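You operate a simulated robot arm through the tools that you are given. There is no shell and no other tool.

You run a simulated two-armed robot. Do the job below in one go: nothing can be reset, and whatever is moved stays where it is left.

JOB
Pick up the can from the tester end of the near bench with one hand, pass it to the other hand and put it on the black pad on the counter. Set down upright: can.

Only the result counts: the job must be done as asked and must still hold three seconds after the hand-in. Knocking over, shifting, dropping, spilling or breaking anything else fails it.

ROBOT AND FRAMES
Two 7-joint arms with two-finger parallel grippers on one trunk, on a base that moves. Base frame: it is fixed to the floor where the robot stands at the start and does not move with it; the origin is under the middle of the robot, x ahead of it, y to its left, z up. Readings come in mm, rad, newtons and seconds.
The left shoulder is at the start at [50, 177, 1029], the right one opposite. With the tool pointing down near the work surface each hand reaches from about 220 to 700 mm from the robot's upright axis, wherever it stands, measured 20 degrees to its own side. Places, roughly: black pad on the counter [-6800, -1300, 800]; can [-3750, -1000, 750]. Payload 3.43 kg a hand.
The TCP of each hand is the grasp point between the finger pads, 34 mm short of the fingertips. In the tool frame z runs along the fingers and y along their closing line. The gripper opens to 128 mm. The fingers are 24 mm wide and 12 mm thick; the gripper's body (48 by 130 mm) begins 96 mm behind the TCP.
Orientation is told as [roll, pitch, yaw] about the base's x, y, z axes, in that order, counted from this pose: with the fingers straight down and closing along the base's y, the tool's x points along the base's -x, its y along +y and its z along -z.

CONTROLS
- The arms move only by the tool arm_command. It takes "left_moves", "right_moves" or both (then of equal length, played together; a hand with none holds still); each is a list of rows, each an object (a shift or turn left out is 0, a gripper value left out holds the last) with "translation": the shift along the tool's x, y, z in mm, a list of three; "dr": the turn, a rotation vector about the tool's x, y, z in rad, a list of three; "claw": the opening, from 0 (shut) to 1 (fully open). In form: [{"translation": [dx, dy, dz], "dr": [rx, ry, rz], "claw": claw}, ...]. A call has 1 to 20 rows; each row is the pose to reach, as a shift and turn from the pose commanded when the call began, along the tool's axes at that moment. Rows are played at 5 a second. More than 50 mm and 0.15 rad between two rows, or a gripper value outside its range, and nothing of the call is played. Where a pose cannot be reached the arm comes as near as it can. A force on the tool above 40 N (or 10 N above the force at the start of the call, whichever is more), or a blocked arm, ends the call early, and 0.2 s more pass. Each finger travels about 108 mm/s and halts on what it meets, pressing with about 24 N; the grip force reading is that of the motor and also rises with nothing between the fingers. The clock runs only during rows and for 0.2 s after the last one: add rows that repeat a pose to give the fingers time. It gives the time, the measured TCP pose, the force on the tool (base axes), the opening and the grip force at its end, in the units of the frame above (readings bear some noise), with the torque about the TCP (base axes, N m) and any sound that the robot's microphone picked up, and new pictures: "show" is both (left out), scene, wrist or none (wrist: the cameras of the hands that moved).
- Cameras (640 x 400 px; columns grow to the right, rows downward): "scene" is now at [153.8, 5.6, 1207.1]; the picture's right is [0.03, -1.00, 0.00], its down [-0.48, -0.02, -0.88] and it looks along [0.88, 0.03, -0.48] (base axes); focal length 277 px, centre (320, 200). "left" rides on the left gripper at [76, 11, -160] in its tool frame; the picture's right is [-0.15, 0.99, 0.00], its down [-0.88, -0.13, -0.46] and it looks along [-0.45, -0.07, 0.89] (tool axes); focal length 234 px, centre (320, 200). "right" rides on the right gripper at [76, -11, -160] in its tool frame; the picture's right is [0.15, 0.99, 0.00], its down [-0.88, 0.13, -0.46] and it looks along [-0.45, 0.07, 0.89] (tool axes); focal length 234 px, centre (320, 200). There is no depth. A picture from a camera that has moved, and an enlarged one, comes with that camera's place and axes in the base frame and with its lens. The place of the scene camera against the robot may be out by one fixed shift of up to 12 mm in any direction.
- slide_trunk(by): slides the trunk up (or, below 0, down) by that many mm; the arms and the scene camera ride with it, the base frame stays. It gives what a move gives, with no picture.
- base_move(legs): drives the robot by 1 to 6 legs, each [ahead, turn to the left] in mm and rad, along the robot's own axes; the way and the turn of a leg run together, so that a leg with both is an arc; at most 1500 mm and 3.142 rad a leg. The arms and the cameras ride along, it lands a little off, and it stops where it bumps. It gives what a move gives, and a new picture of the scene camera.
- aim_head(pan, tilt): turns the head with the scene camera to pan (to the left, within 1.396 rad either way) and tilt (down, from -0.506 to 1.204), counted from straight ahead of the robot. It gives what a move gives, and a new picture of the scene camera.
- zoom(camera, box): a new picture of the part [left, top, right, bottom] of that camera's present view, enlarged. No time passes.
- finish_job(): hands the job in; it is judged then, once.

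Places have to be worked out from the pictures, the camera data and where the tool is seen. Open the grippers and draw the arms clear of the work before you hand the job in, unless the task says otherwise.

The tools are called after ">>>" by a JSON object that holds its "fn" and its "kwargs". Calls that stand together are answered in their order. arm_command: Moves the arms, as the interface text tells. Its arguments: {"type":"object","properties":{"left_moves":{"type":"array","items":{"type":"object","properties":{"translation":{"type":"array","items":{"type":"number"}},"dr":{"type":"array","items":{"type":"number"}},"claw":{"type":"number"}}}},"right_moves":{"type":"array","items":{"type":"object","properties":{"translation":{"type":"array","items":{"type":"number"}},"dr":{"type":"array","items":{"type":"number"}},"claw":{"type":"number"}}}},"show":{"type":"string","enum":["both","scene","wrist","none"]}},"required":[]} The other tools are called the same way: slide_trunk (by) moves the trunk up or down; base_move (legs) drives the base; aim_head (pan, tilt) turns the head that bears the scene camera; zoom (camera, box) takes an enlarged picture of a part of a camera's view; finish_job () hands the job in.

At the start:

```text
t: 0.0
left_eef_pos: [406.7, 170.7, 1003.0]
left_orientation: [-0.002, -0.002, 0.001]
left_contact_force: [-0.5, -0.5, 0.2]
left_torque: [-0.01, 0.01, -0.02]
left_gripper_width: 128.2
left_finger_force: 0.0
right_eef_pos: [413.6, -147.1, 990.1]
right_orientation: [0.001, -0.002, -0.002]
right_contact_force: [0.0, -0.5, 0.5]
right_torque: [0.02, 0.03, -0.02]
right_gripper_width: 127.9
right_finger_force: 0.1
trunk travel left (down, up): [-200.0, 201.0]
robot x, y, heading: [-1.4, -1.6, 0.006]
head pan, tilt (commanded): [0.033, 0.499]
```

scene: 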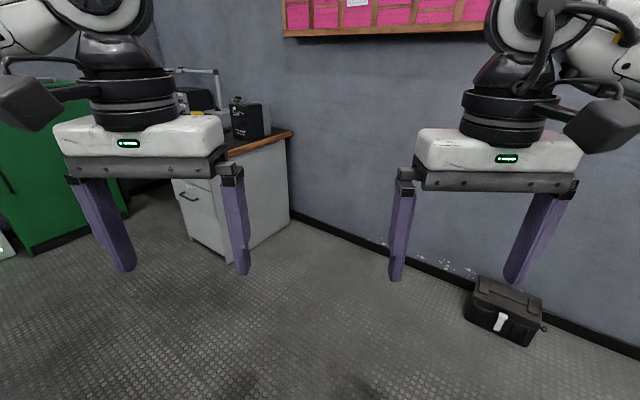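
right: 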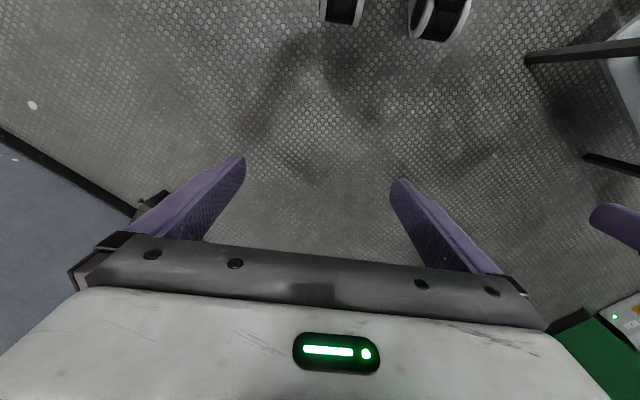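
left: 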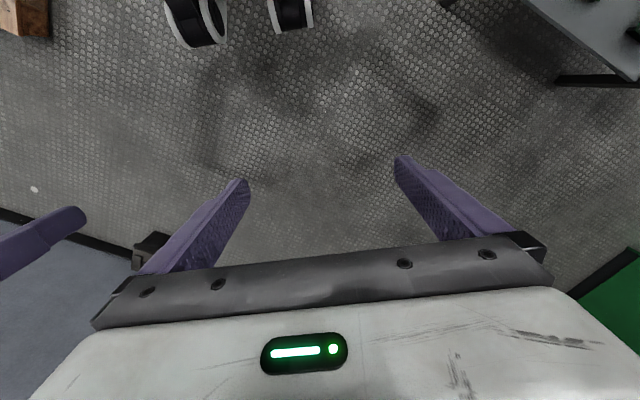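

The robot faces a wall; the can and counter lie behind me. I'll look around with the head first to understand the surroundings.

>>> {"fn": "aim_head", "kwargs": {"pan": 1.39, "tilt": 0.3}}

>>> {"fn": "aim_head", "kwargs": {"pan": -1.39, "tilt": 0.3}}

```text
t: 1.5
left_eef_pos: [404.9, 170.0, 1001.7]
left_orientation: [-0.002, 0.0, 0.001]
left_contact_force: [0.6, 0.2, 0.0]
left_torque: [-0.02, -0.03, -0.03]
left_gripper_width: 127.8
left_finger_force: 0.0
right_eef_pos: [414.8, -149.5, 989.2]
right_orientation: [0.0, 0.0, -0.001]
right_contact_force: [-0.5, 0.1, -0.3]
right_torque: [-0.02, 0.03, 0.03]
right_gripper_width: 127.7
right_finger_force: 0.0
trunk travel left (down, up): [-200.0, 201.0]
robot x, y, heading: [-1.0, -2.8, -0.001]
head pan, tilt (commanded): [1.389, 0.3]
camera scene: at [79.8, 94.4, 1225.4], right [0.98, -0.18, 0.0], down [-0.05, -0.29, -0.96], along [0.17, 0.94, -0.3], focal length 277 px, centre (320, 200)
```

scene: 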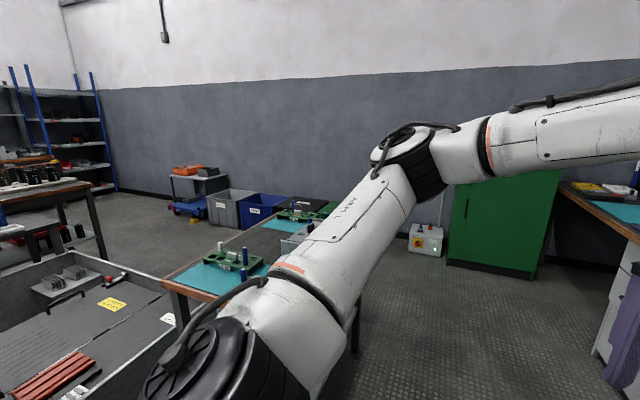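

```text
t: 4.0
left_eef_pos: [406.6, 171.2, 1002.3]
left_orientation: [-0.002, 0.0, 0.002]
left_contact_force: [-0.5, 0.3, -0.4]
left_torque: [-0.03, 0.0, 0.02]
left_gripper_width: 128.2
left_finger_force: 0.0
right_eef_pos: [414.5, -147.1, 990.0]
right_orientation: [0.001, -0.001, -0.001]
right_contact_force: [-0.4, 0.3, -0.6]
right_torque: [0.03, 0.01, 0.01]
right_gripper_width: 128.2
right_finger_force: 0.2
trunk travel left (down, up): [-200.0, 201.0]
robot x, y, heading: [-0.2, -3.1, -0.003]
head pan, tilt (commanded): [-1.389, 0.3]
camera scene: at [79.8, -89.2, 1225.4], right [-0.98, -0.18, 0.0], down [-0.05, 0.29, -0.96], along [0.17, -0.94, -0.3], focal length 277 px, centre (320, 200)
```

scene: 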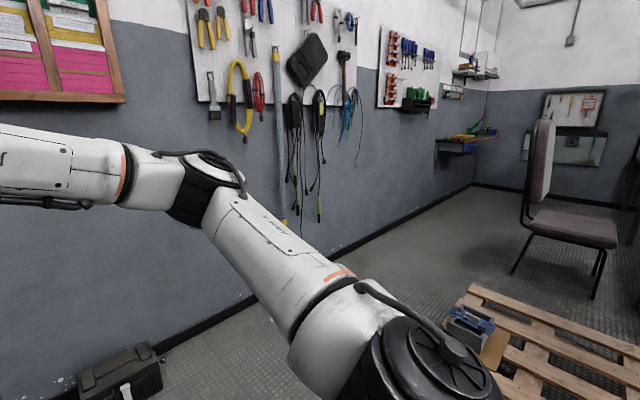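

The right side seems free except for a pallet on the floor. I'll turn in place to the right by about 1.5 rad, and look again.

>>> {"fn": "base_move", "kwargs": {"legs": [[0, -1.5]]}}

>>> {"fn": "aim_head", "kwargs": {"pan": 0.0, "tilt": 0.35}}

>>> {"fn": "aim_head", "kwargs": {"pan": -1.2, "tilt": 0.35}}

```text
t: 8.1
left_eef_pos: [181.9, -401.4, 1002.3]
left_orientation: [-0.001, 0.0, -1.537]
left_contact_force: [-0.6, 0.0, -0.3]
left_torque: [0.04, 0.04, -0.01]
left_gripper_width: 128.2
left_finger_force: 0.0
right_eef_pos: [-136.1, -419.7, 989.7]
right_orientation: [0.002, -0.002, -1.543]
right_contact_force: [0.7, 0.3, 0.2]
right_torque: [0.01, -0.04, -0.01]
right_gripper_width: 128.2
right_finger_force: 0.0
trunk travel left (down, up): [-200.0, 201.0]
robot x, y, heading: [-0.9, -2.7, -1.539]
head pan, tilt (commanded): [-1.389, 0.3]
camera scene: at [-96.3, -87.0, 1225.4], right [-0.21, 0.98, 0.0], down [0.29, 0.06, -0.96], along [-0.93, -0.2, -0.3], focal length 277 px, centre (320, 200)
```

scene: 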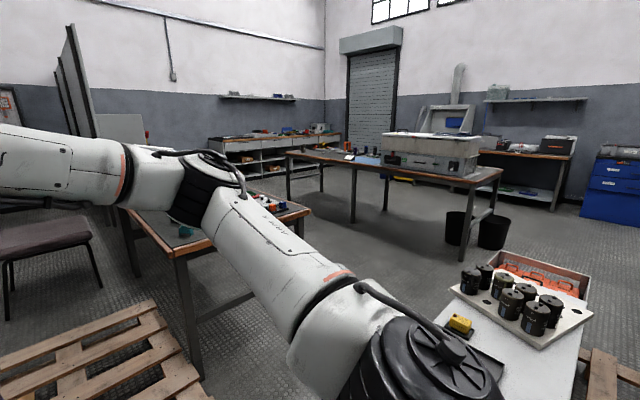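

```text
t: 9.6
left_eef_pos: [183.2, -401.6, 1002.9]
left_orientation: [0.0, 0.0, -1.538]
left_contact_force: [0.5, 0.2, -0.2]
left_torque: [0.01, -0.01, 0.0]
left_gripper_width: 128.0
left_finger_force: 0.0
right_eef_pos: [-136.6, -418.3, 990.4]
right_orientation: [0.001, 0.0, -1.54]
right_contact_force: [0.5, -0.5, -0.8]
right_torque: [-0.04, 0.04, -0.02]
right_gripper_width: 128.1
right_finger_force: 0.1
trunk travel left (down, up): [-200.0, 201.0]
robot x, y, heading: [0.8, 2.7, -1.54]
head pan, tilt (commanded): [0.0, 0.351]
camera scene: at [-2.2, -160.4, 1220.7], right [-1.0, -0.03, 0.0], down [-0.01, 0.34, -0.94], along [0.03, -0.94, -0.34], focal length 277 px, centre (320, 200)
```

scene: 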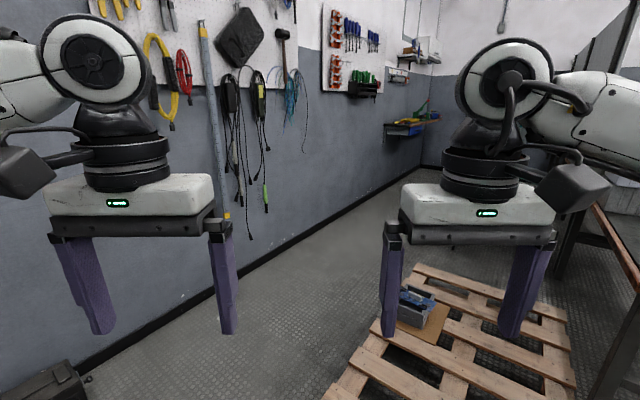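

```text
t: 11.0
left_eef_pos: [184.4, -401.0, 1003.6]
left_orientation: [-0.003, 0.0, -1.537]
left_contact_force: [-0.4, 0.1, 0.6]
left_torque: [-0.01, 0.0, 0.01]
left_gripper_width: 127.9
left_finger_force: 0.0
right_eef_pos: [-136.7, -418.1, 990.0]
right_orientation: [0.001, -0.001, -1.54]
right_contact_force: [0.4, -0.4, -0.8]
right_torque: [0.02, 0.03, -0.02]
right_gripper_width: 128.1
right_finger_force: 0.1
trunk travel left (down, up): [-200.0, 201.0]
robot x, y, heading: [1.8, -1.2, -1.538]
head pan, tilt (commanded): [-1.201, 0.351]
camera scene: at [-90.7, -103.7, 1220.7], right [-0.39, 0.92, 0.0], down [0.32, 0.13, -0.94], along [-0.86, -0.37, -0.34], focal length 277 px, centre (320, 200)
```

scene: 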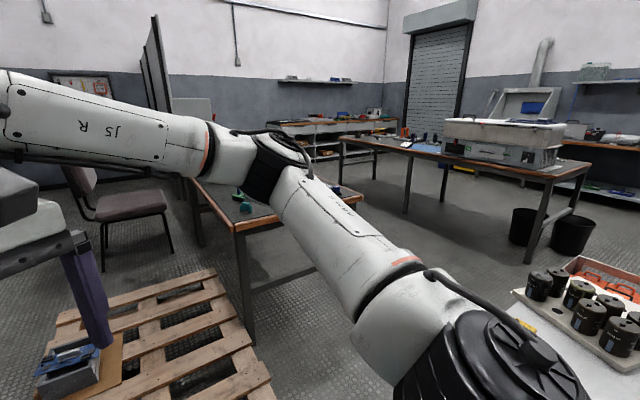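

I see a middle bench further off and a shelf unit/counter beyond it. Let me turn the head a bit and zoom at where the can should be.

>>> {"fn": "aim_head", "kwargs": {"pan": -1.389, "tilt": 0.2}}

>>> {"fn": "zoom", "kwargs": {"camera": "scene", "box": [200, 100, 360, 200]}}

>>> {"fn": "zoom", "kwargs": {"camera": "scene", "box": [340, 100, 500, 200]}}

```text
t: 11.8
left_eef_pos: [183.2, -401.6, 1004.2]
left_orientation: [-0.002, 0.0, -1.536]
left_contact_force: [-0.7, 0.0, 0.0]
left_torque: [0.03, -0.01, -0.02]
left_gripper_width: 127.9
left_finger_force: 0.1
right_eef_pos: [-136.0, -419.4, 989.0]
right_orientation: [0.001, -0.001, -1.542]
right_contact_force: [0.9, 0.2, 1.2]
right_torque: [-0.02, 0.0, 0.0]
right_gripper_width: 127.9
right_finger_force: 0.0
trunk travel left (down, up): [-200.0, 201.0]
robot x, y, heading: [1.6, -2.8, -1.538]
head pan, tilt (commanded): [-1.389, 0.201]
camera scene: at [-96.1, -87.0, 1234.7], right [-0.21, 0.98, 0.0], down [0.2, 0.04, -0.98], along [-0.96, -0.21, -0.2], focal length 277 px, centre (320, 200)
```

scene: 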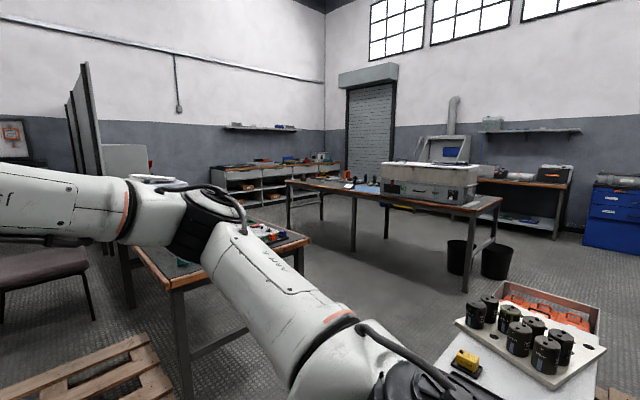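

```text
4.00 times, centred on (280, 150) of scene
camera zoom: at [-96.1, -87.0, 1234.7], right [-0.21, 0.98, 0.0], down [0.2, 0.04, -0.98], along [-0.96, -0.21, -0.2], focal length 1108 px, centre (480, 400)
```

zoom: 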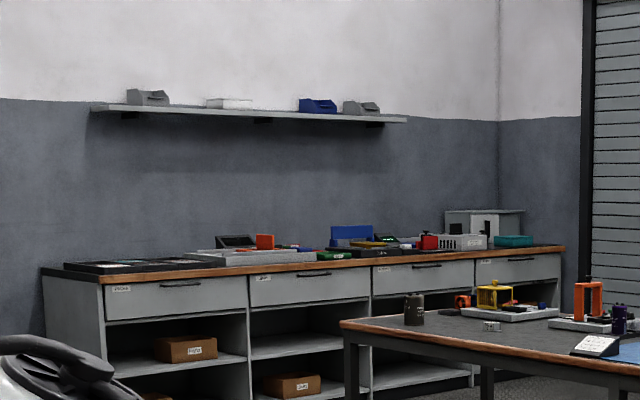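

```text
4.00 times, centred on (420, 150) of scene
camera zoom: at [-96.1, -87.0, 1234.7], right [-0.21, 0.98, 0.0], down [0.2, 0.04, -0.98], along [-0.96, -0.21, -0.2], focal length 1108 px, centre (-80, 400)
```

zoom: 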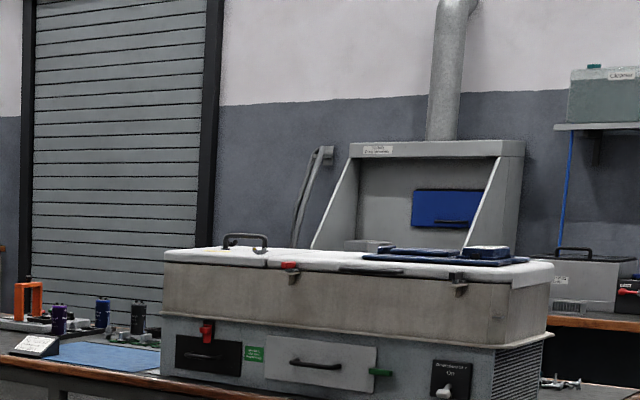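

The can sits on the left end of the middle bench, around [-3790, -1130]. I'll turn further right to face that way to see the gap between the tables.

>>> {"fn": "base_move", "kwargs": {"legs": [[0, -1.35]]}}

>>> {"fn": "aim_head", "kwargs": {"pan": 0.0, "tilt": 0.5}}

>>> {"fn": "aim_head", "kwargs": {"pan": 0.6, "tilt": 0.6}}

>>> {"fn": "aim_head", "kwargs": {"pan": -0.7, "tilt": 0.6}}

```text
t: 15.5
left_eef_pos: [-355.1, -261.4, 1002.2]
left_orientation: [-0.002, 0.001, -2.903]
left_contact_force: [0.6, -0.6, 0.1]
left_torque: [-0.01, 0.04, 0.0]
left_gripper_width: 128.1
left_finger_force: 0.1
right_eef_pos: [-438.3, 46.5, 989.9]
right_orientation: [0.001, -0.001, -2.908]
right_contact_force: [0.0, -0.5, 0.3]
right_torque: [0.02, 0.0, 0.01]
right_gripper_width: 128.1
right_finger_force: 0.1
trunk travel left (down, up): [-200.0, 201.0]
robot x, y, heading: [2.8, 0.4, -2.901]
head pan, tilt (commanded): [-1.389, 0.201]
camera scene: at [-113.0, 71.5, 1234.7], right [0.91, 0.41, 0.0], down [0.08, -0.18, -0.98], along [-0.4, 0.9, -0.2], focal length 277 px, centre (320, 200)
```

scene: 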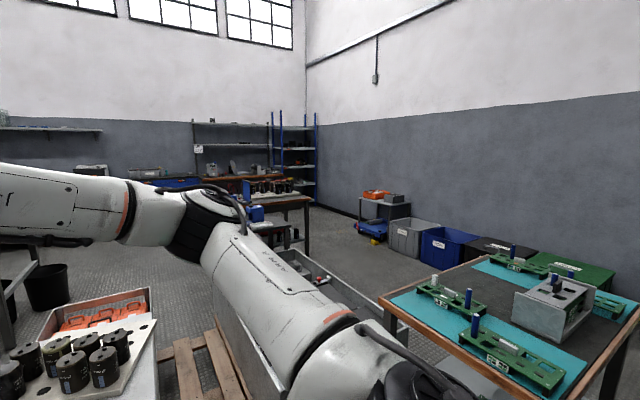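

```text
t: 17.1
left_eef_pos: [-354.5, -261.6, 1001.7]
left_orientation: [-0.002, -0.001, -2.903]
left_contact_force: [0.9, 0.3, 0.4]
left_torque: [-0.04, 0.0, -0.04]
left_gripper_width: 128.2
left_finger_force: 0.1
right_eef_pos: [-437.4, 48.2, 988.9]
right_orientation: [0.002, -0.003, -2.909]
right_contact_force: [0.5, -0.9, -0.5]
right_torque: [-0.03, 0.0, 0.0]
right_gripper_width: 127.9
right_finger_force: 0.1
trunk travel left (down, up): [-200.0, 201.0]
robot x, y, heading: [-2.7, 3.2, -2.908]
head pan, tilt (commanded): [0.0, 0.499]
camera scene: at [-163.6, -35.0, 1207.0], right [-0.23, 0.97, 0.0], down [0.47, 0.11, -0.88], along [-0.85, -0.2, -0.48], focal length 277 px, centre (320, 200)
```

scene: 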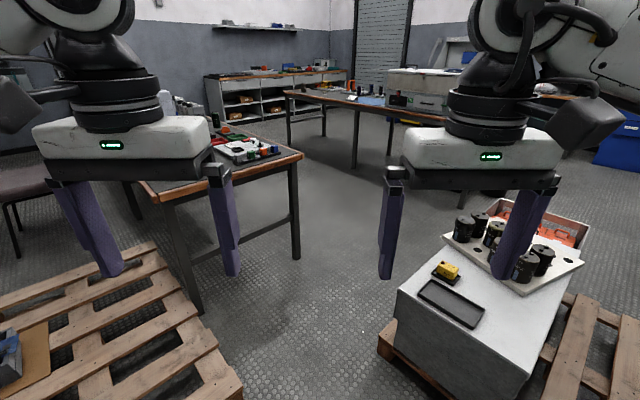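

```text
t: 18.1
left_eef_pos: [-355.8, -260.8, 1002.0]
left_orientation: [-0.002, 0.0, -2.904]
left_contact_force: [-0.6, -0.2, 0.8]
left_torque: [0.0, 0.03, 0.0]
left_gripper_width: 127.9
left_finger_force: 0.0
right_eef_pos: [-437.5, 48.8, 988.7]
right_orientation: [0.002, -0.002, -2.908]
right_contact_force: [1.1, -0.1, 0.5]
right_torque: [-0.02, 0.0, -0.02]
right_gripper_width: 127.5
right_finger_force: 0.1
trunk travel left (down, up): [-200.0, 201.0]
robot x, y, heading: [1.5, -1.2, -2.904]
head pan, tilt (commanded): [0.6, 0.6]
camera scene: at [-134.5, -79.3, 1197.9], right [-0.74, 0.67, 0.0], down [0.38, 0.42, -0.83], along [-0.55, -0.61, -0.56], focal length 277 px, centre (320, 200)
```

scene: 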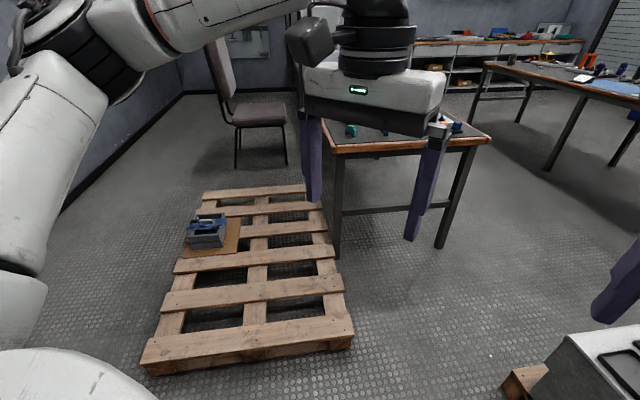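

```text
t: 19.5
left_eef_pos: [-356.1, -261.7, 1003.2]
left_orientation: [-0.002, 0.0, -2.905]
left_contact_force: [-0.4, -0.7, 0.4]
left_torque: [-0.03, 0.0, -0.05]
left_gripper_width: 127.5
left_finger_force: 0.1
right_eef_pos: [-436.8, 47.7, 989.9]
right_orientation: [0.002, -0.003, -2.909]
right_contact_force: [0.2, 0.0, -1.2]
right_torque: [0.0, 0.03, 0.0]
right_gripper_width: 127.7
right_finger_force: 0.0
trunk travel left (down, up): [-200.0, 201.0]
robot x, y, heading: [1.7, -3.2, -2.912]
head pan, tilt (commanded): [-0.7, 0.6]
camera scene: at [-154.2, 25.7, 1197.9], right [0.45, 0.89, 0.0], down [0.51, -0.25, -0.83], along [-0.74, 0.37, -0.56], focal length 277 px, centre (320, 200)
```

scene: 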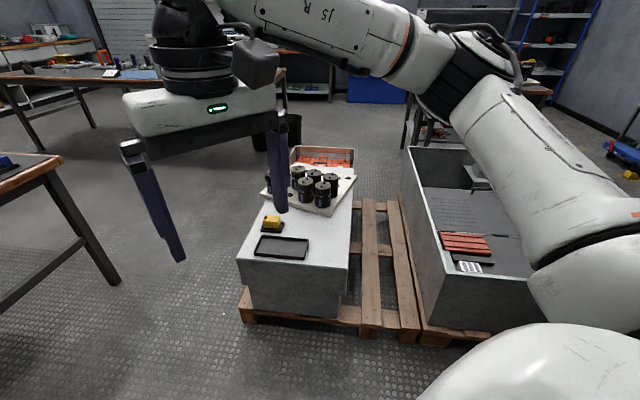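

The way leads through the gap between the near table's corner (about [-1430,-425]) and the pallet/white box corner (about [-985,50]). I need my own footprint, so I'll look down around the base.

>>> {"fn": "aim_head", "kwargs": {"pan": 0.0, "tilt": 1.2}}

>>> {"fn": "aim_head", "kwargs": {"pan": 1.39, "tilt": 1.2}}

>>> {"fn": "aim_head", "kwargs": {"pan": -1.39, "tilt": 1.2}}

>>> {"fn": "aim_head", "kwargs": {"pan": 0.1, "tilt": 0.7}}

```text
t: 20.6
left_eef_pos: [-356.0, -260.9, 1002.4]
left_orientation: [-0.002, 0.0, -2.904]
left_contact_force: [0.1, -0.4, 0.2]
left_torque: [-0.02, 0.04, 0.0]
left_gripper_width: 128.1
left_finger_force: 0.0
right_eef_pos: [-437.6, 47.8, 989.7]
right_orientation: [0.002, -0.001, -2.907]
right_contact_force: [0.2, 0.4, -0.3]
right_torque: [-0.02, -0.05, 0.01]
right_gripper_width: 127.9
right_finger_force: 0.1
trunk travel left (down, up): [-200.0, 201.0]
robot x, y, heading: [1.3, 1.9, -2.904]
head pan, tilt (commanded): [0.0, 1.201]
camera scene: at [-129.6, -26.8, 1153.4], right [-0.23, 0.97, 0.0], down [0.91, 0.22, -0.36], along [-0.35, -0.08, -0.93], focal length 277 px, centre (320, 200)
```

scene: 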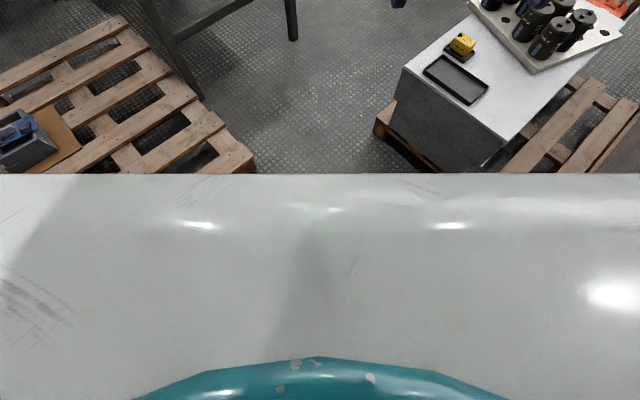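

```text
t: 22.1
left_eef_pos: [-355.4, -260.0, 1002.1]
left_orientation: [-0.003, 0.001, -2.903]
left_contact_force: [0.0, -0.2, 0.6]
left_torque: [-0.04, 0.01, 0.0]
left_gripper_width: 127.9
left_finger_force: 0.0
right_eef_pos: [-437.3, 47.0, 989.5]
right_orientation: [0.002, -0.002, -2.908]
right_contact_force: [-0.6, -0.5, 1.1]
right_torque: [-0.01, 0.0, 0.01]
right_gripper_width: 127.8
right_finger_force: 0.0
trunk travel left (down, up): [-200.0, 201.0]
robot x, y, heading: [1.5, -2.9, -2.904]
head pan, tilt (commanded): [1.389, 1.201]
camera scene: at [-72.2, -69.6, 1153.3], right [-1.0, -0.05, 0.0], down [-0.05, 0.93, -0.36], along [0.02, -0.36, -0.93], focal length 277 px, centre (320, 200)
```

scene: 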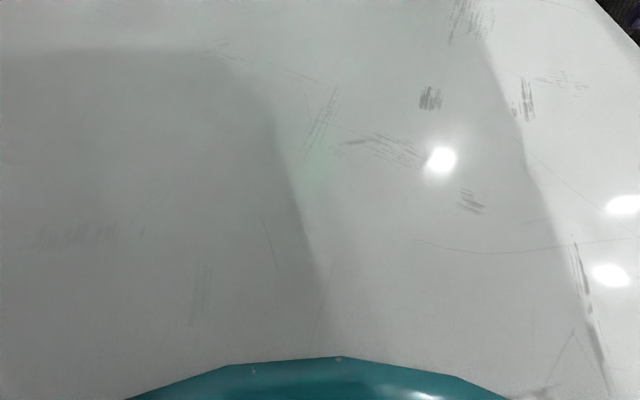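

```text
t: 24.6
left_eef_pos: [-354.5, -260.1, 1002.8]
left_orientation: [-0.002, -0.002, -2.905]
left_contact_force: [-0.4, -0.2, 0.8]
left_torque: [-0.03, 0.01, -0.01]
left_gripper_width: 127.8
left_finger_force: 0.1
right_eef_pos: [-437.9, 47.9, 989.1]
right_orientation: [0.001, -0.001, -2.909]
right_contact_force: [0.5, -0.2, -0.8]
right_torque: [-0.01, 0.0, -0.04]
right_gripper_width: 128.3
right_finger_force: 0.1
trunk travel left (down, up): [-200.0, 201.0]
robot x, y, heading: [-3.7, 1.1, -2.904]
head pan, tilt (commanded): [-1.389, 1.201]
camera scene: at [-97.9, 37.3, 1153.3], right [0.91, 0.41, 0.0], down [0.38, -0.85, -0.36], along [-0.15, 0.33, -0.93], focal length 277 px, centre (320, 200)
```

scene: 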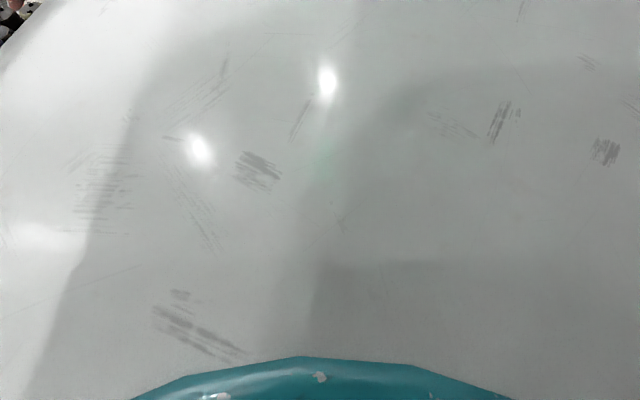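

```text
t: 26.2
left_eef_pos: [-355.4, -261.2, 1002.4]
left_orientation: [-0.004, 0.001, -2.904]
left_contact_force: [-0.4, 0.0, -0.7]
left_torque: [0.0, 0.03, -0.02]
left_gripper_width: 127.9
left_finger_force: 0.1
right_eef_pos: [-438.0, 48.2, 990.3]
right_orientation: [0.0, -0.003, -2.907]
right_contact_force: [0.4, 0.7, 0.3]
right_torque: [0.01, -0.01, -0.01]
right_gripper_width: 128.1
right_finger_force: 0.0
trunk travel left (down, up): [-200.0, 201.0]
robot x, y, heading: [-0.1, -0.5, -2.907]
head pan, tilt (commanded): [0.099, 0.7]
camera scene: at [-155.4, -41.7, 1189.3], right [-0.33, 0.94, 0.0], down [0.61, 0.21, -0.76], along [-0.72, -0.25, -0.64], focal length 277 px, centre (320, 200)
```

scene: 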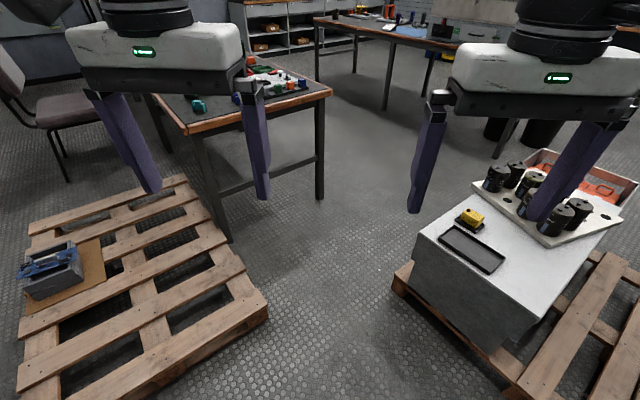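

My own body hides the base from the head. I'll tip the left hand so its wrist camera looks back at my base, to learn the footprint before threading the gap (about 600 mm wide).

>>> {"fn": "arm_command", "kwargs": {"left_moves": [{"dr": [0, 0.14, 0]}, {"dr": [0, 0.28, 0]}, {"dr": [0, 0.42, 0]}, {"dr": [0, 0.56, 0]}, {"dr": [0, 0.7, 0]}, {"dr": [0, 0.84, 0]}, {"dr": [0, 0.84, 0]}], "show": "wrist"}}

```text
t: 27.8
left_eef_pos: [-330.5, -254.0, 975.6]
left_orientation: [-0.003, 0.839, -2.905]
left_contact_force: [-0.6, 0.2, -0.7]
left_torque: [0.02, 0.0, 0.02]
left_gripper_width: 128.0
left_finger_force: 0.1
left hand out of reach, approached as far as the arm can: row 6, 7
right_eef_pos: [-437.4, 47.8, 989.1]
right_orientation: [0.003, -0.001, -2.908]
right_contact_force: [0.2, -0.4, -0.9]
right_torque: [0.01, -0.03, 0.01]
right_gripper_width: 128.0
right_finger_force: 0.2
trunk travel left (down, up): [-200.0, 201.0]
robot x, y, heading: [0.9, -1.1, -2.908]
head pan, tilt (commanded): [0.099, 0.7]
camera left: at [-393.3, -281.8, 1139.0], right [0.14, -0.98, -0.11], down [-0.93, -0.09, -0.35], along [0.33, 0.15, -0.93], focal length 234 px, centre (320, 200)
```

left: 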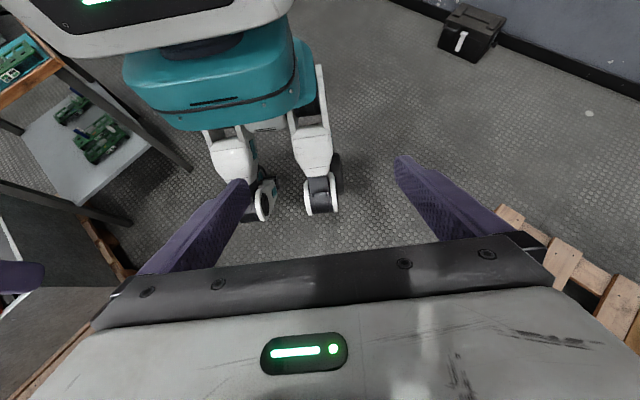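

The base is roughly 450–500 mm wide with wheeled legs, so the ~600 mm gap should pass if I keep centred. I restore the left hand and drive the first straight part to about [-790,-190].

>>> {"fn": "arm_command", "kwargs": {"left_moves": [{"dr": [0, -0.14, 0]}, {"dr": [0, -0.28, 0]}, {"dr": [0, -0.42, 0]}, {"dr": [0, -0.56, 0]}, {"dr": [0, -0.7, 0]}, {"dr": [0, -0.84, 0]}, {"dr": [0, -0.84, 0]}], "show": "none"}}

>>> {"fn": "base_move", "kwargs": {"legs": [[600, 0]]}}

>>> {"fn": "aim_head", "kwargs": {"pan": -0.5, "tilt": 0.9}}

>>> {"fn": "aim_head", "kwargs": {"pan": 0.5, "tilt": 0.9}}

```text
t: 29.4
left_eef_pos: [-329.8, -255.0, 974.8]
left_orientation: [-0.002, -0.004, -2.901]
left_contact_force: [0.8, 0.1, 0.3]
left_torque: [0.01, 0.02, -0.03]
left_gripper_width: 128.1
left_finger_force: 0.0
right_eef_pos: [-437.9, 47.3, 990.2]
right_orientation: [0.002, -0.002, -2.908]
right_contact_force: [-0.3, 0.0, 0.4]
right_torque: [0.0, -0.01, -0.01]
right_gripper_width: 127.8
right_finger_force: 0.0
trunk travel left (down, up): [-200.0, 201.0]
robot x, y, heading: [-0.9, 3.6, -2.905]
head pan, tilt (commanded): [0.099, 0.7]
```

```text
t: 32.8
left_eef_pos: [-912.9, -394.6, 975.7]
left_orientation: [-0.001, 0.001, -2.902]
left_contact_force: [0.6, -0.1, 0.4]
left_torque: [-0.03, -0.01, 0.01]
left_gripper_width: 128.0
left_finger_force: 0.0
right_eef_pos: [-1020.6, -93.3, 990.2]
right_orientation: [0.001, -0.001, -2.906]
right_contact_force: [0.0, -0.8, -0.3]
right_torque: [0.01, 0.04, -0.02]
right_gripper_width: 128.2
right_finger_force: 0.0
trunk travel left (down, up): [-200.0, 201.0]
robot x, y, heading: [-579.1, -139.9, -2.905]
head pan, tilt (commanded): [0.099, 0.7]
camera scene: at [-737.9, -182.6, 1189.3], right [-0.33, 0.94, 0.0], down [0.61, 0.21, -0.76], along [-0.72, -0.25, -0.64], focal length 277 px, centre (320, 200)
```

scene: 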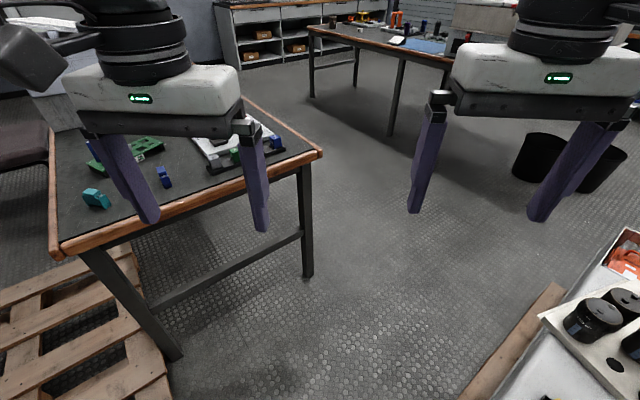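

```text
t: 33.8
left_eef_pos: [-911.6, -394.5, 975.7]
left_orientation: [-0.002, -0.002, -2.902]
left_contact_force: [0.8, 0.8, 0.6]
left_torque: [-0.01, 0.0, 0.02]
left_gripper_width: 128.3
left_finger_force: 0.0
right_eef_pos: [-1020.3, -94.1, 991.0]
right_orientation: [0.001, -0.002, -2.906]
right_contact_force: [-0.1, 0.7, 0.2]
right_torque: [0.0, 0.02, -0.03]
right_gripper_width: 127.9
right_finger_force: 0.0
trunk travel left (down, up): [-200.0, 201.0]
robot x, y, heading: [-580.4, -142.6, -2.901]
head pan, tilt (commanded): [-0.499, 0.901]
camera scene: at [-730.5, -135.0, 1173.2], right [0.26, 0.97, 0.0], down [0.76, -0.2, -0.62], along [-0.6, 0.16, -0.78], focal length 277 px, centre (320, 200)
```

scene: 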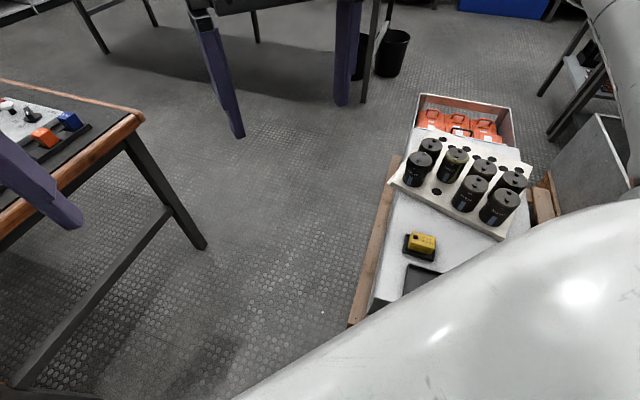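

```text
t: 35.0
left_eef_pos: [-911.8, -394.7, 975.4]
left_orientation: [-0.002, -0.001, -2.902]
left_contact_force: [-0.2, -0.3, 0.4]
left_torque: [0.0, -0.02, -0.04]
left_gripper_width: 128.1
left_finger_force: 0.0
right_eef_pos: [-1020.1, -92.9, 989.9]
right_orientation: [-0.001, -0.002, -2.906]
right_contact_force: [0.8, -0.3, 0.2]
right_torque: [-0.02, -0.01, 0.03]
right_gripper_width: 128.0
right_finger_force: 0.1
trunk travel left (down, up): [-200.0, 201.0]
robot x, y, heading: [-583.2, -139.7, -2.905]
head pan, tilt (commanded): [0.499, 0.901]
camera scene: at [-713.5, -205.2, 1173.1], right [-0.67, 0.74, 0.0], down [0.58, 0.53, -0.62], along [-0.46, -0.42, -0.78], focal length 277 px, centre (320, 200)
```

scene: 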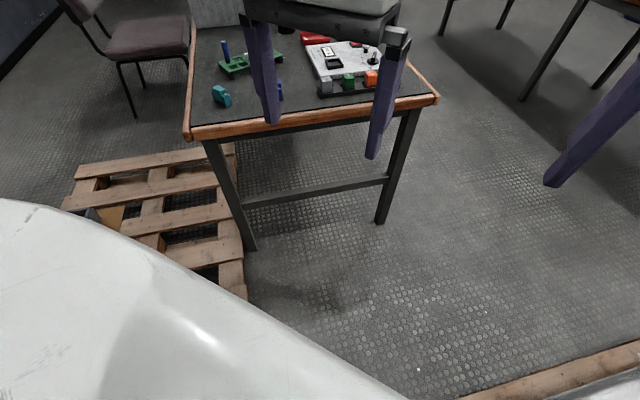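

Re-measured: table corner ≈[-1434,-420], pallet edge starts ≈[-962,42]; the opening is ~645 mm. I continue centred to about [-965,-270], then turn right for the opening.

>>> {"fn": "base_move", "kwargs": {"legs": [[216, 0], [0, 0.19], [192, 0], [0, -0.784]]}}

>>> {"fn": "aim_head", "kwargs": {"pan": 0.0, "tilt": 0.7}}

```text
t: 36.9
left_eef_pos: [-1114.8, -444.8, 975.2]
left_orientation: [0.0, 0.0, -2.904]
left_contact_force: [-1.0, 0.3, -0.5]
left_torque: [0.01, 0.02, -0.05]
left_gripper_width: 127.7
left_finger_force: 0.0
right_eef_pos: [-1224.1, -145.3, 989.0]
right_orientation: [0.003, -0.002, -2.907]
right_contact_force: [0.0, 0.1, -0.4]
right_torque: [0.01, 0.0, 0.01]
right_gripper_width: 128.1
right_finger_force: 0.0
trunk travel left (down, up): [-200.0, 201.0]
robot x, y, heading: [-784.4, -191.9, -2.916]
head pan, tilt (commanded): [0.499, 0.901]
stopped in leg 2: the robot was blocked; the commanded pose is now the measured one
camera scene: at [-916.0, -257.4, 1173.1], right [-0.67, 0.74, 0.0], down [0.58, 0.52, -0.62], along [-0.46, -0.42, -0.78], focal length 277 px, centre (320, 200)
```

scene: 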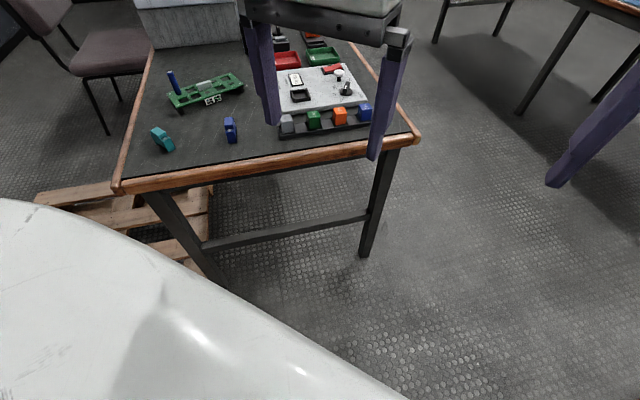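

```text
t: 37.8
left_eef_pos: [-1115.1, -444.9, 974.1]
left_orientation: [-0.002, 0.001, -2.903]
left_contact_force: [0.5, -0.5, 0.8]
left_torque: [0.0, -0.01, 0.01]
left_gripper_width: 128.1
left_finger_force: 0.0
right_eef_pos: [-1222.6, -143.3, 990.3]
right_orientation: [0.003, -0.001, -2.907]
right_contact_force: [0.7, 0.5, 0.5]
right_torque: [0.0, -0.01, -0.01]
right_gripper_width: 127.9
right_finger_force: 0.0
trunk travel left (down, up): [-200.0, 201.0]
robot x, y, heading: [-781.8, -194.6, -2.91]
head pan, tilt (commanded): [0.0, 0.7]
camera scene: at [-942.4, -226.7, 1189.3], right [-0.23, 0.97, 0.0], down [0.63, 0.15, -0.76], along [-0.74, -0.18, -0.64], focal length 277 px, centre (320, 200)
```

scene: 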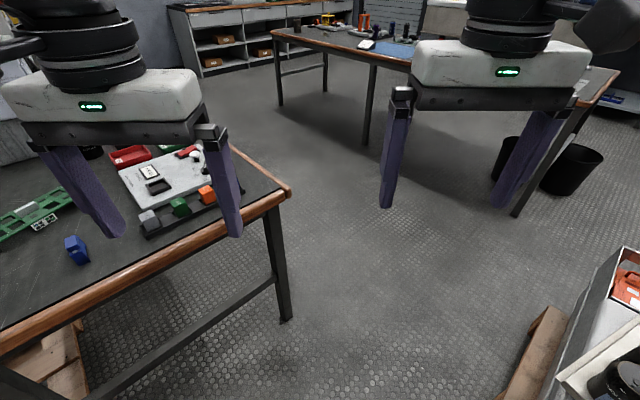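

The turn was blocked right at the start. I'll tip both hands to look back at my base with the wrist cameras and find what is touching.

>>> {"fn": "arm_command", "kwargs": {"left_moves": [{"dr": [0, 0.14, 0]}, {"dr": [0, 0.28, 0]}, {"dr": [0, 0.42, 0]}, {"dr": [0, 0.56, 0]}, {"dr": [0, 0.7, 0]}, {"dr": [0, 0.84, 0]}, {"dr": [0, 0.84, 0]}], "right_moves": [{"dr": [0, 0.14, 0]}, {"dr": [0, 0.28, 0]}, {"dr": [0, 0.42, 0]}, {"dr": [0, 0.56, 0]}, {"dr": [0, 0.7, 0]}, {"dr": [0, 0.84, 0]}, {"dr": [0, 0.84, 0]}], "show": "wrist"}}

```text
t: 39.4
left_eef_pos: [-1116.3, -444.7, 975.4]
left_orientation: [-0.002, 0.839, -2.906]
left_contact_force: [-0.6, 0.7, 0.8]
left_torque: [-0.02, 0.01, -0.03]
left_gripper_width: 128.0
left_finger_force: 0.1
right_eef_pos: [-1223.2, -144.9, 990.0]
right_orientation: [0.005, 0.698, -2.904]
right_contact_force: [-0.2, -0.1, -0.3]
right_torque: [0.0, -0.01, -0.03]
right_gripper_width: 128.1
right_finger_force: 0.0
right hand out of reach, approached as far as the arm can: row 6, 7
trunk travel left (down, up): [-200.0, 201.0]
robot x, y, heading: [-788.5, -193.6, -2.906]
head pan, tilt (commanded): [0.0, 0.7]
camera right: at [-1269.8, -143.0, 1161.0], right [0.34, -0.94, 0.1], down [-0.91, -0.35, -0.22], along [0.24, -0.02, -0.97], focal length 234 px, centre (320, 200)
camera left: at [-1179.2, -473.5, 1138.7], right [0.14, -0.98, -0.11], down [-0.93, -0.09, -0.35], along [0.33, 0.15, -0.93], focal length 234 px, centre (320, 200)
```

right: 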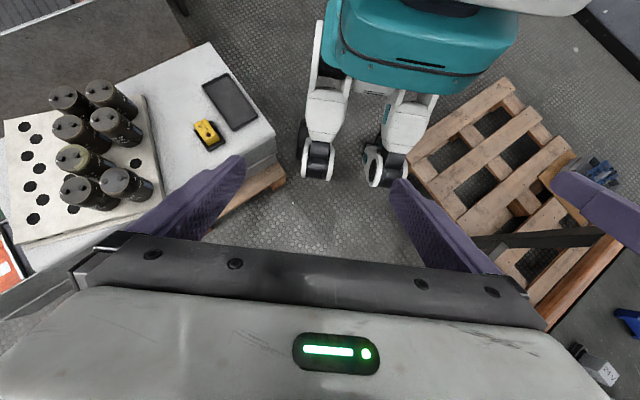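
left: 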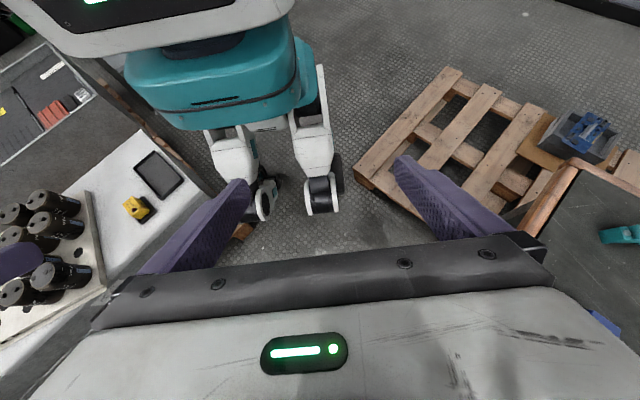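

Stereo from the wrist views shows the pallet corners about 260–290 mm to either side of me, so a side is likely touching one while turning. Driving straight on should keep both sides parallel; I first restore the hands, then advance 150 mm without turning.

>>> {"fn": "arm_command", "kwargs": {"left_moves": [{"dr": [0, -0.14, 0]}, {"dr": [0, -0.28, 0]}, {"dr": [0, -0.42, 0]}, {"dr": [0, -0.56, 0]}, {"dr": [0, -0.7, 0]}, {"dr": [0, -0.84, 0]}, {"dr": [0, -0.84, 0]}], "right_moves": [{"dr": [0, -0.14, 0]}, {"dr": [0, -0.28, 0]}, {"dr": [0, -0.42, 0]}, {"dr": [0, -0.56, 0]}, {"dr": [0, -0.7, 0]}, {"dr": [0, -0.7, 0]}, {"dr": [0, -0.7, 0]}], "show": "none"}}

>>> {"fn": "base_move", "kwargs": {"legs": [[150, 0]]}}

```text
t: 41.0
left_eef_pos: [-1115.2, -445.1, 974.8]
left_orientation: [-0.001, -0.003, -2.903]
left_contact_force: [-0.7, -0.4, -0.1]
left_torque: [-0.03, 0.0, -0.03]
left_gripper_width: 128.0
left_finger_force: 0.2
right_eef_pos: [-1222.4, -143.6, 990.0]
right_orientation: [0.002, -0.004, -2.907]
right_contact_force: [-0.1, 0.2, 0.2]
right_torque: [0.05, 0.02, 0.03]
right_gripper_width: 127.9
right_finger_force: 0.1
trunk travel left (down, up): [-200.0, 201.0]
robot x, y, heading: [-785.4, -194.0, -2.909]
head pan, tilt (commanded): [0.0, 0.7]
```

```text
t: 41.9
left_eef_pos: [-1136.8, -455.6, 975.5]
left_orientation: [-0.004, -0.002, -2.906]
left_contact_force: [-0.2, 0.9, -0.4]
left_torque: [0.0, 0.04, -0.01]
left_gripper_width: 128.4
left_finger_force: 0.0
right_eef_pos: [-1243.4, -154.1, 989.8]
right_orientation: [0.005, -0.002, -2.909]
right_contact_force: [0.9, 0.7, 0.5]
right_torque: [-0.06, -0.02, -0.03]
right_gripper_width: 128.3
right_finger_force: 0.0
trunk travel left (down, up): [-200.0, 201.0]
robot x, y, heading: [-803.2, -207.9, -2.912]
head pan, tilt (commanded): [0.0, 0.7]
stopped in leg 1: the robot was blocked; the commanded pose is now the measured one
camera scene: at [-962.5, -240.1, 1189.4], right [-0.23, 0.97, 0.0], down [0.63, 0.15, -0.77], along [-0.75, -0.17, -0.64], focal length 277 px, centre (320, 200)
```

scene: 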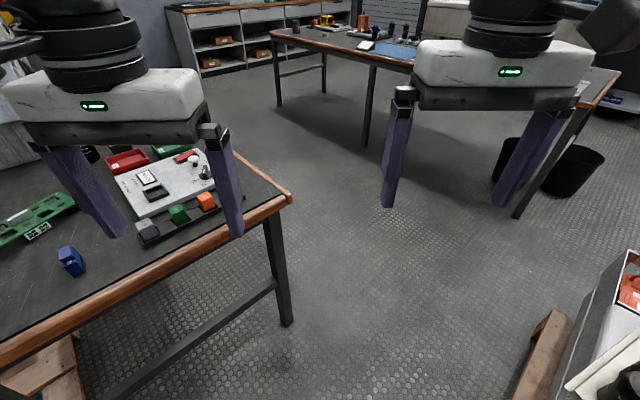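

I was nudged left while advancing, so the pallet 2 corner is touching my front right (footprint radius ≈ 290 mm). I back off 15 mm, turn left away from it, then go on.

>>> {"fn": "base_move", "kwargs": {"legs": [[-15, 0], [0, 0.35]]}}

```text
t: 42.9
left_eef_pos: [-1122.8, -450.4, 976.9]
left_orientation: [-0.004, -0.002, -2.908]
left_contact_force: [0.5, 0.2, -0.5]
left_torque: [0.02, 0.0, -0.01]
left_gripper_width: 128.1
left_finger_force: 0.0
right_eef_pos: [-1229.3, -148.7, 990.5]
right_orientation: [0.005, -0.005, -2.909]
right_contact_force: [-1.2, 0.3, 0.2]
right_torque: [0.0, -0.04, 0.01]
right_gripper_width: 127.9
right_finger_force: 0.0
trunk travel left (down, up): [-200.0, 201.0]
robot x, y, heading: [-793.4, -205.9, -2.916]
head pan, tilt (commanded): [0.0, 0.7]
stopped in leg 2: the robot was blocked; the commanded pose is now the measured one
camera scene: at [-948.3, -235.8, 1189.3], right [-0.22, 0.97, 0.0], down [0.63, 0.14, -0.76], along [-0.75, -0.17, -0.64], focal length 277 px, centre (320, 200)
```

scene: 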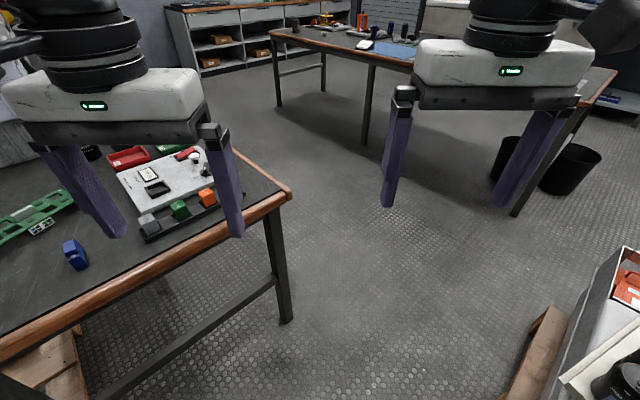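

Turning left is still blocked. I'll look to both sides with the head for contact with arms or elbows.

>>> {"fn": "aim_head", "kwargs": {"pan": 1.39, "tilt": 0.6}}

>>> {"fn": "aim_head", "kwargs": {"pan": -1.39, "tilt": 0.6}}

```text
t: 44.4
left_eef_pos: [-1122.0, -451.6, 976.0]
left_orientation: [-0.002, -0.002, -2.906]
left_contact_force: [-0.5, 0.0, -0.1]
left_torque: [-0.02, -0.03, 0.03]
left_gripper_width: 128.3
left_finger_force: 0.1
right_eef_pos: [-1228.9, -148.6, 990.1]
right_orientation: [0.005, -0.006, -2.91]
right_contact_force: [-0.1, -0.1, -0.1]
right_torque: [0.02, 0.01, -0.03]
right_gripper_width: 128.0
right_finger_force: 0.1
trunk travel left (down, up): [-200.0, 201.0]
robot x, y, heading: [-789.6, -207.5, -2.915]
head pan, tilt (commanded): [1.389, 0.6]
camera scene: at [-861.7, -305.0, 1197.9], right [-1.0, -0.04, 0.0], down [-0.02, 0.56, -0.83], along [0.04, -0.82, -0.56], focal length 277 px, centre (320, 200)
```

scene: 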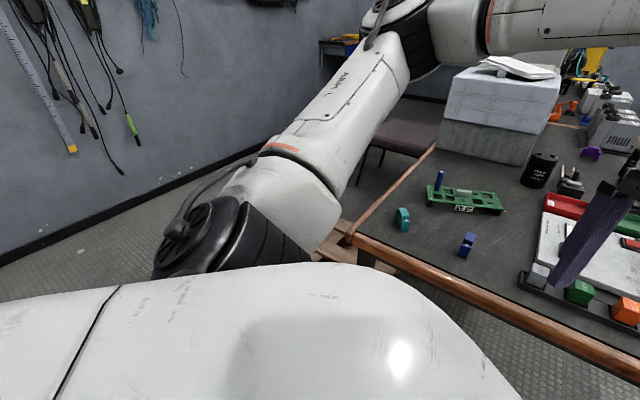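

```text
t: 46.9
left_eef_pos: [-1124.1, -450.4, 975.3]
left_orientation: [-0.003, -0.001, -2.907]
left_contact_force: [-0.5, 0.1, 0.8]
left_torque: [-0.02, -0.01, -0.01]
left_gripper_width: 127.7
left_finger_force: 0.0
right_eef_pos: [-1228.8, -149.9, 990.3]
right_orientation: [0.003, -0.005, -2.909]
right_contact_force: [-0.5, 0.0, 0.2]
right_torque: [-0.04, 0.0, -0.01]
right_gripper_width: 128.1
right_finger_force: 0.1
trunk travel left (down, up): [-200.0, 201.0]
robot x, y, heading: [-785.8, -200.7, -2.911]
head pan, tilt (commanded): [-1.389, 0.6]
camera scene: at [-900.6, -135.6, 1197.9], right [0.92, 0.4, 0.0], down [0.22, -0.52, -0.83], along [-0.33, 0.76, -0.56], focal length 277 px, centre (320, 200)
```

scene: 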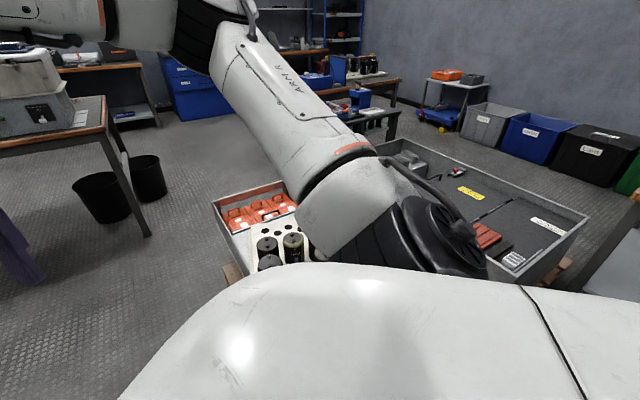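

No arm contact is visible. As a test I try a small right turn, to learn which way the footprint is held.

>>> {"fn": "base_move", "kwargs": {"legs": [[0, -0.08]]}}

```text
t: 47.7
left_eef_pos: [-1141.9, -422.4, 976.1]
left_orientation: [-0.003, -0.003, -2.986]
left_contact_force: [0.0, 0.9, 0.1]
left_torque: [-0.03, 0.0, -0.01]
left_gripper_width: 128.2
left_finger_force: 0.1
right_eef_pos: [-1223.3, -113.4, 990.9]
right_orientation: [0.004, -0.005, -2.99]
right_contact_force: [-0.7, -0.4, -0.2]
right_torque: [0.01, 0.0, -0.03]
right_gripper_width: 128.1
right_finger_force: 0.1
trunk travel left (down, up): [-200.0, 201.0]
robot x, y, heading: [-790.2, -207.7, -2.999]
head pan, tilt (commanded): [-1.389, 0.6]
camera scene: at [-895.0, -127.1, 1197.9], right [0.95, 0.32, 0.0], down [0.18, -0.54, -0.82], along [-0.26, 0.78, -0.57], focal length 277 px, centre (320, 200)
```

scene: 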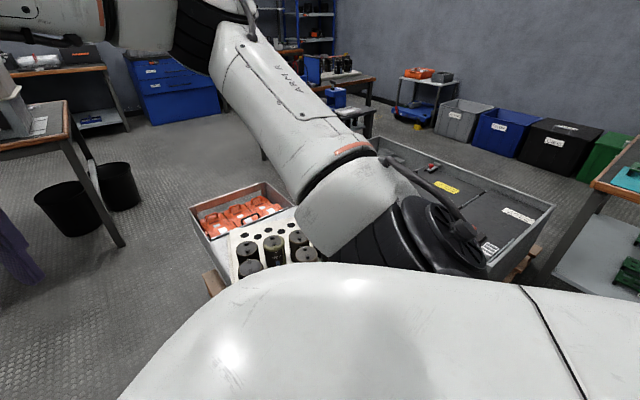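

Right turn is free, left is blocked: so the front right touches pallet 2's corner. I turn back to the arrival heading and reverse out the way I came, to re-approach the gap squarely (heading about -2.5).

>>> {"fn": "base_move", "kwargs": {"legs": [[0, 0.075], [-330, 0]]}}

>>> {"fn": "aim_head", "kwargs": {"pan": -0.35, "tilt": 0.9}}

>>> {"fn": "aim_head", "kwargs": {"pan": 0.35, "tilt": 0.9}}

```text
t: 50.4
left_eef_pos: [-805.9, -377.1, 976.7]
left_orientation: [-0.004, -0.002, -2.916]
left_contact_force: [0.4, 0.4, 0.2]
left_torque: [0.0, 0.0, -0.01]
left_gripper_width: 127.9
left_finger_force: 0.0
right_eef_pos: [-910.4, -73.8, 990.1]
right_orientation: [0.003, -0.005, -2.918]
right_contact_force: [-0.5, -0.2, 0.2]
right_torque: [-0.01, 0.02, 0.02]
right_gripper_width: 128.2
right_finger_force: 0.1
trunk travel left (down, up): [-200.0, 201.0]
robot x, y, heading: [-476.7, -130.3, -2.924]
head pan, tilt (commanded): [-1.389, 0.6]
camera scene: at [-582.0, -63.6, 1198.0], right [0.92, 0.39, 0.0], down [0.22, -0.52, -0.83], along [-0.32, 0.76, -0.56], focal length 277 px, centre (320, 200)
```

scene: 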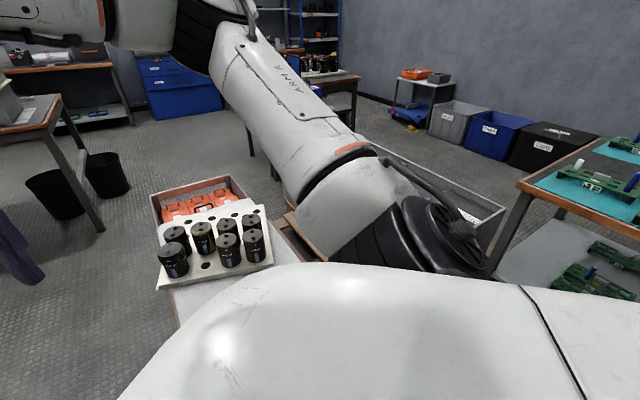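

```text
t: 51.7
left_eef_pos: [-806.8, -376.5, 976.2]
left_orientation: [-0.001, -0.002, -2.915]
left_contact_force: [0.4, 0.3, 0.2]
left_torque: [0.0, 0.02, 0.01]
left_gripper_width: 128.3
left_finger_force: 0.0
right_eef_pos: [-911.0, -74.2, 990.6]
right_orientation: [0.004, -0.006, -2.917]
right_contact_force: [-0.7, 0.0, 0.2]
right_torque: [0.03, 0.03, -0.02]
right_gripper_width: 128.2
right_finger_force: 0.1
trunk travel left (down, up): [-200.0, 201.0]
robot x, y, heading: [-472.6, -130.0, -2.919]
head pan, tilt (commanded): [-0.351, 0.901]
camera scene: at [-622.7, -135.1, 1173.2], right [0.13, 0.99, 0.0], down [0.78, -0.1, -0.62], along [-0.62, 0.08, -0.78], focal length 277 px, centre (320, 200)
```

scene: 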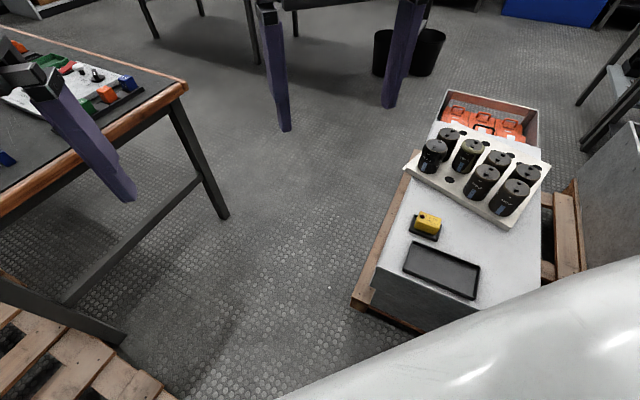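

```text
t: 52.7
left_eef_pos: [-807.5, -376.8, 975.4]
left_orientation: [-0.001, 0.0, -2.914]
left_contact_force: [-0.1, 0.3, -0.5]
left_torque: [-0.01, -0.04, 0.01]
left_gripper_width: 128.1
left_finger_force: 0.0
right_eef_pos: [-911.3, -74.1, 991.0]
right_orientation: [0.002, -0.004, -2.919]
right_contact_force: [0.5, 0.1, -1.1]
right_torque: [-0.02, 0.01, -0.02]
right_gripper_width: 128.1
right_finger_force: 0.0
trunk travel left (down, up): [-200.0, 201.0]
robot x, y, heading: [-471.5, -132.2, -2.925]
head pan, tilt (commanded): [0.351, 0.901]
camera scene: at [-611.5, -185.7, 1173.1], right [-0.54, 0.84, 0.0], down [0.66, 0.42, -0.62], along [-0.52, -0.33, -0.78], focal length 277 px, centre (320, 200)
```

scene: 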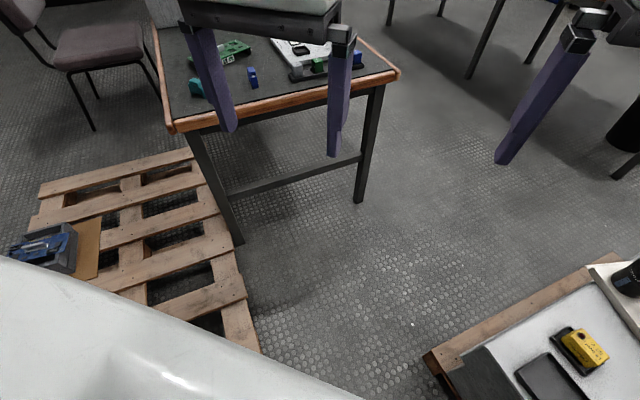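

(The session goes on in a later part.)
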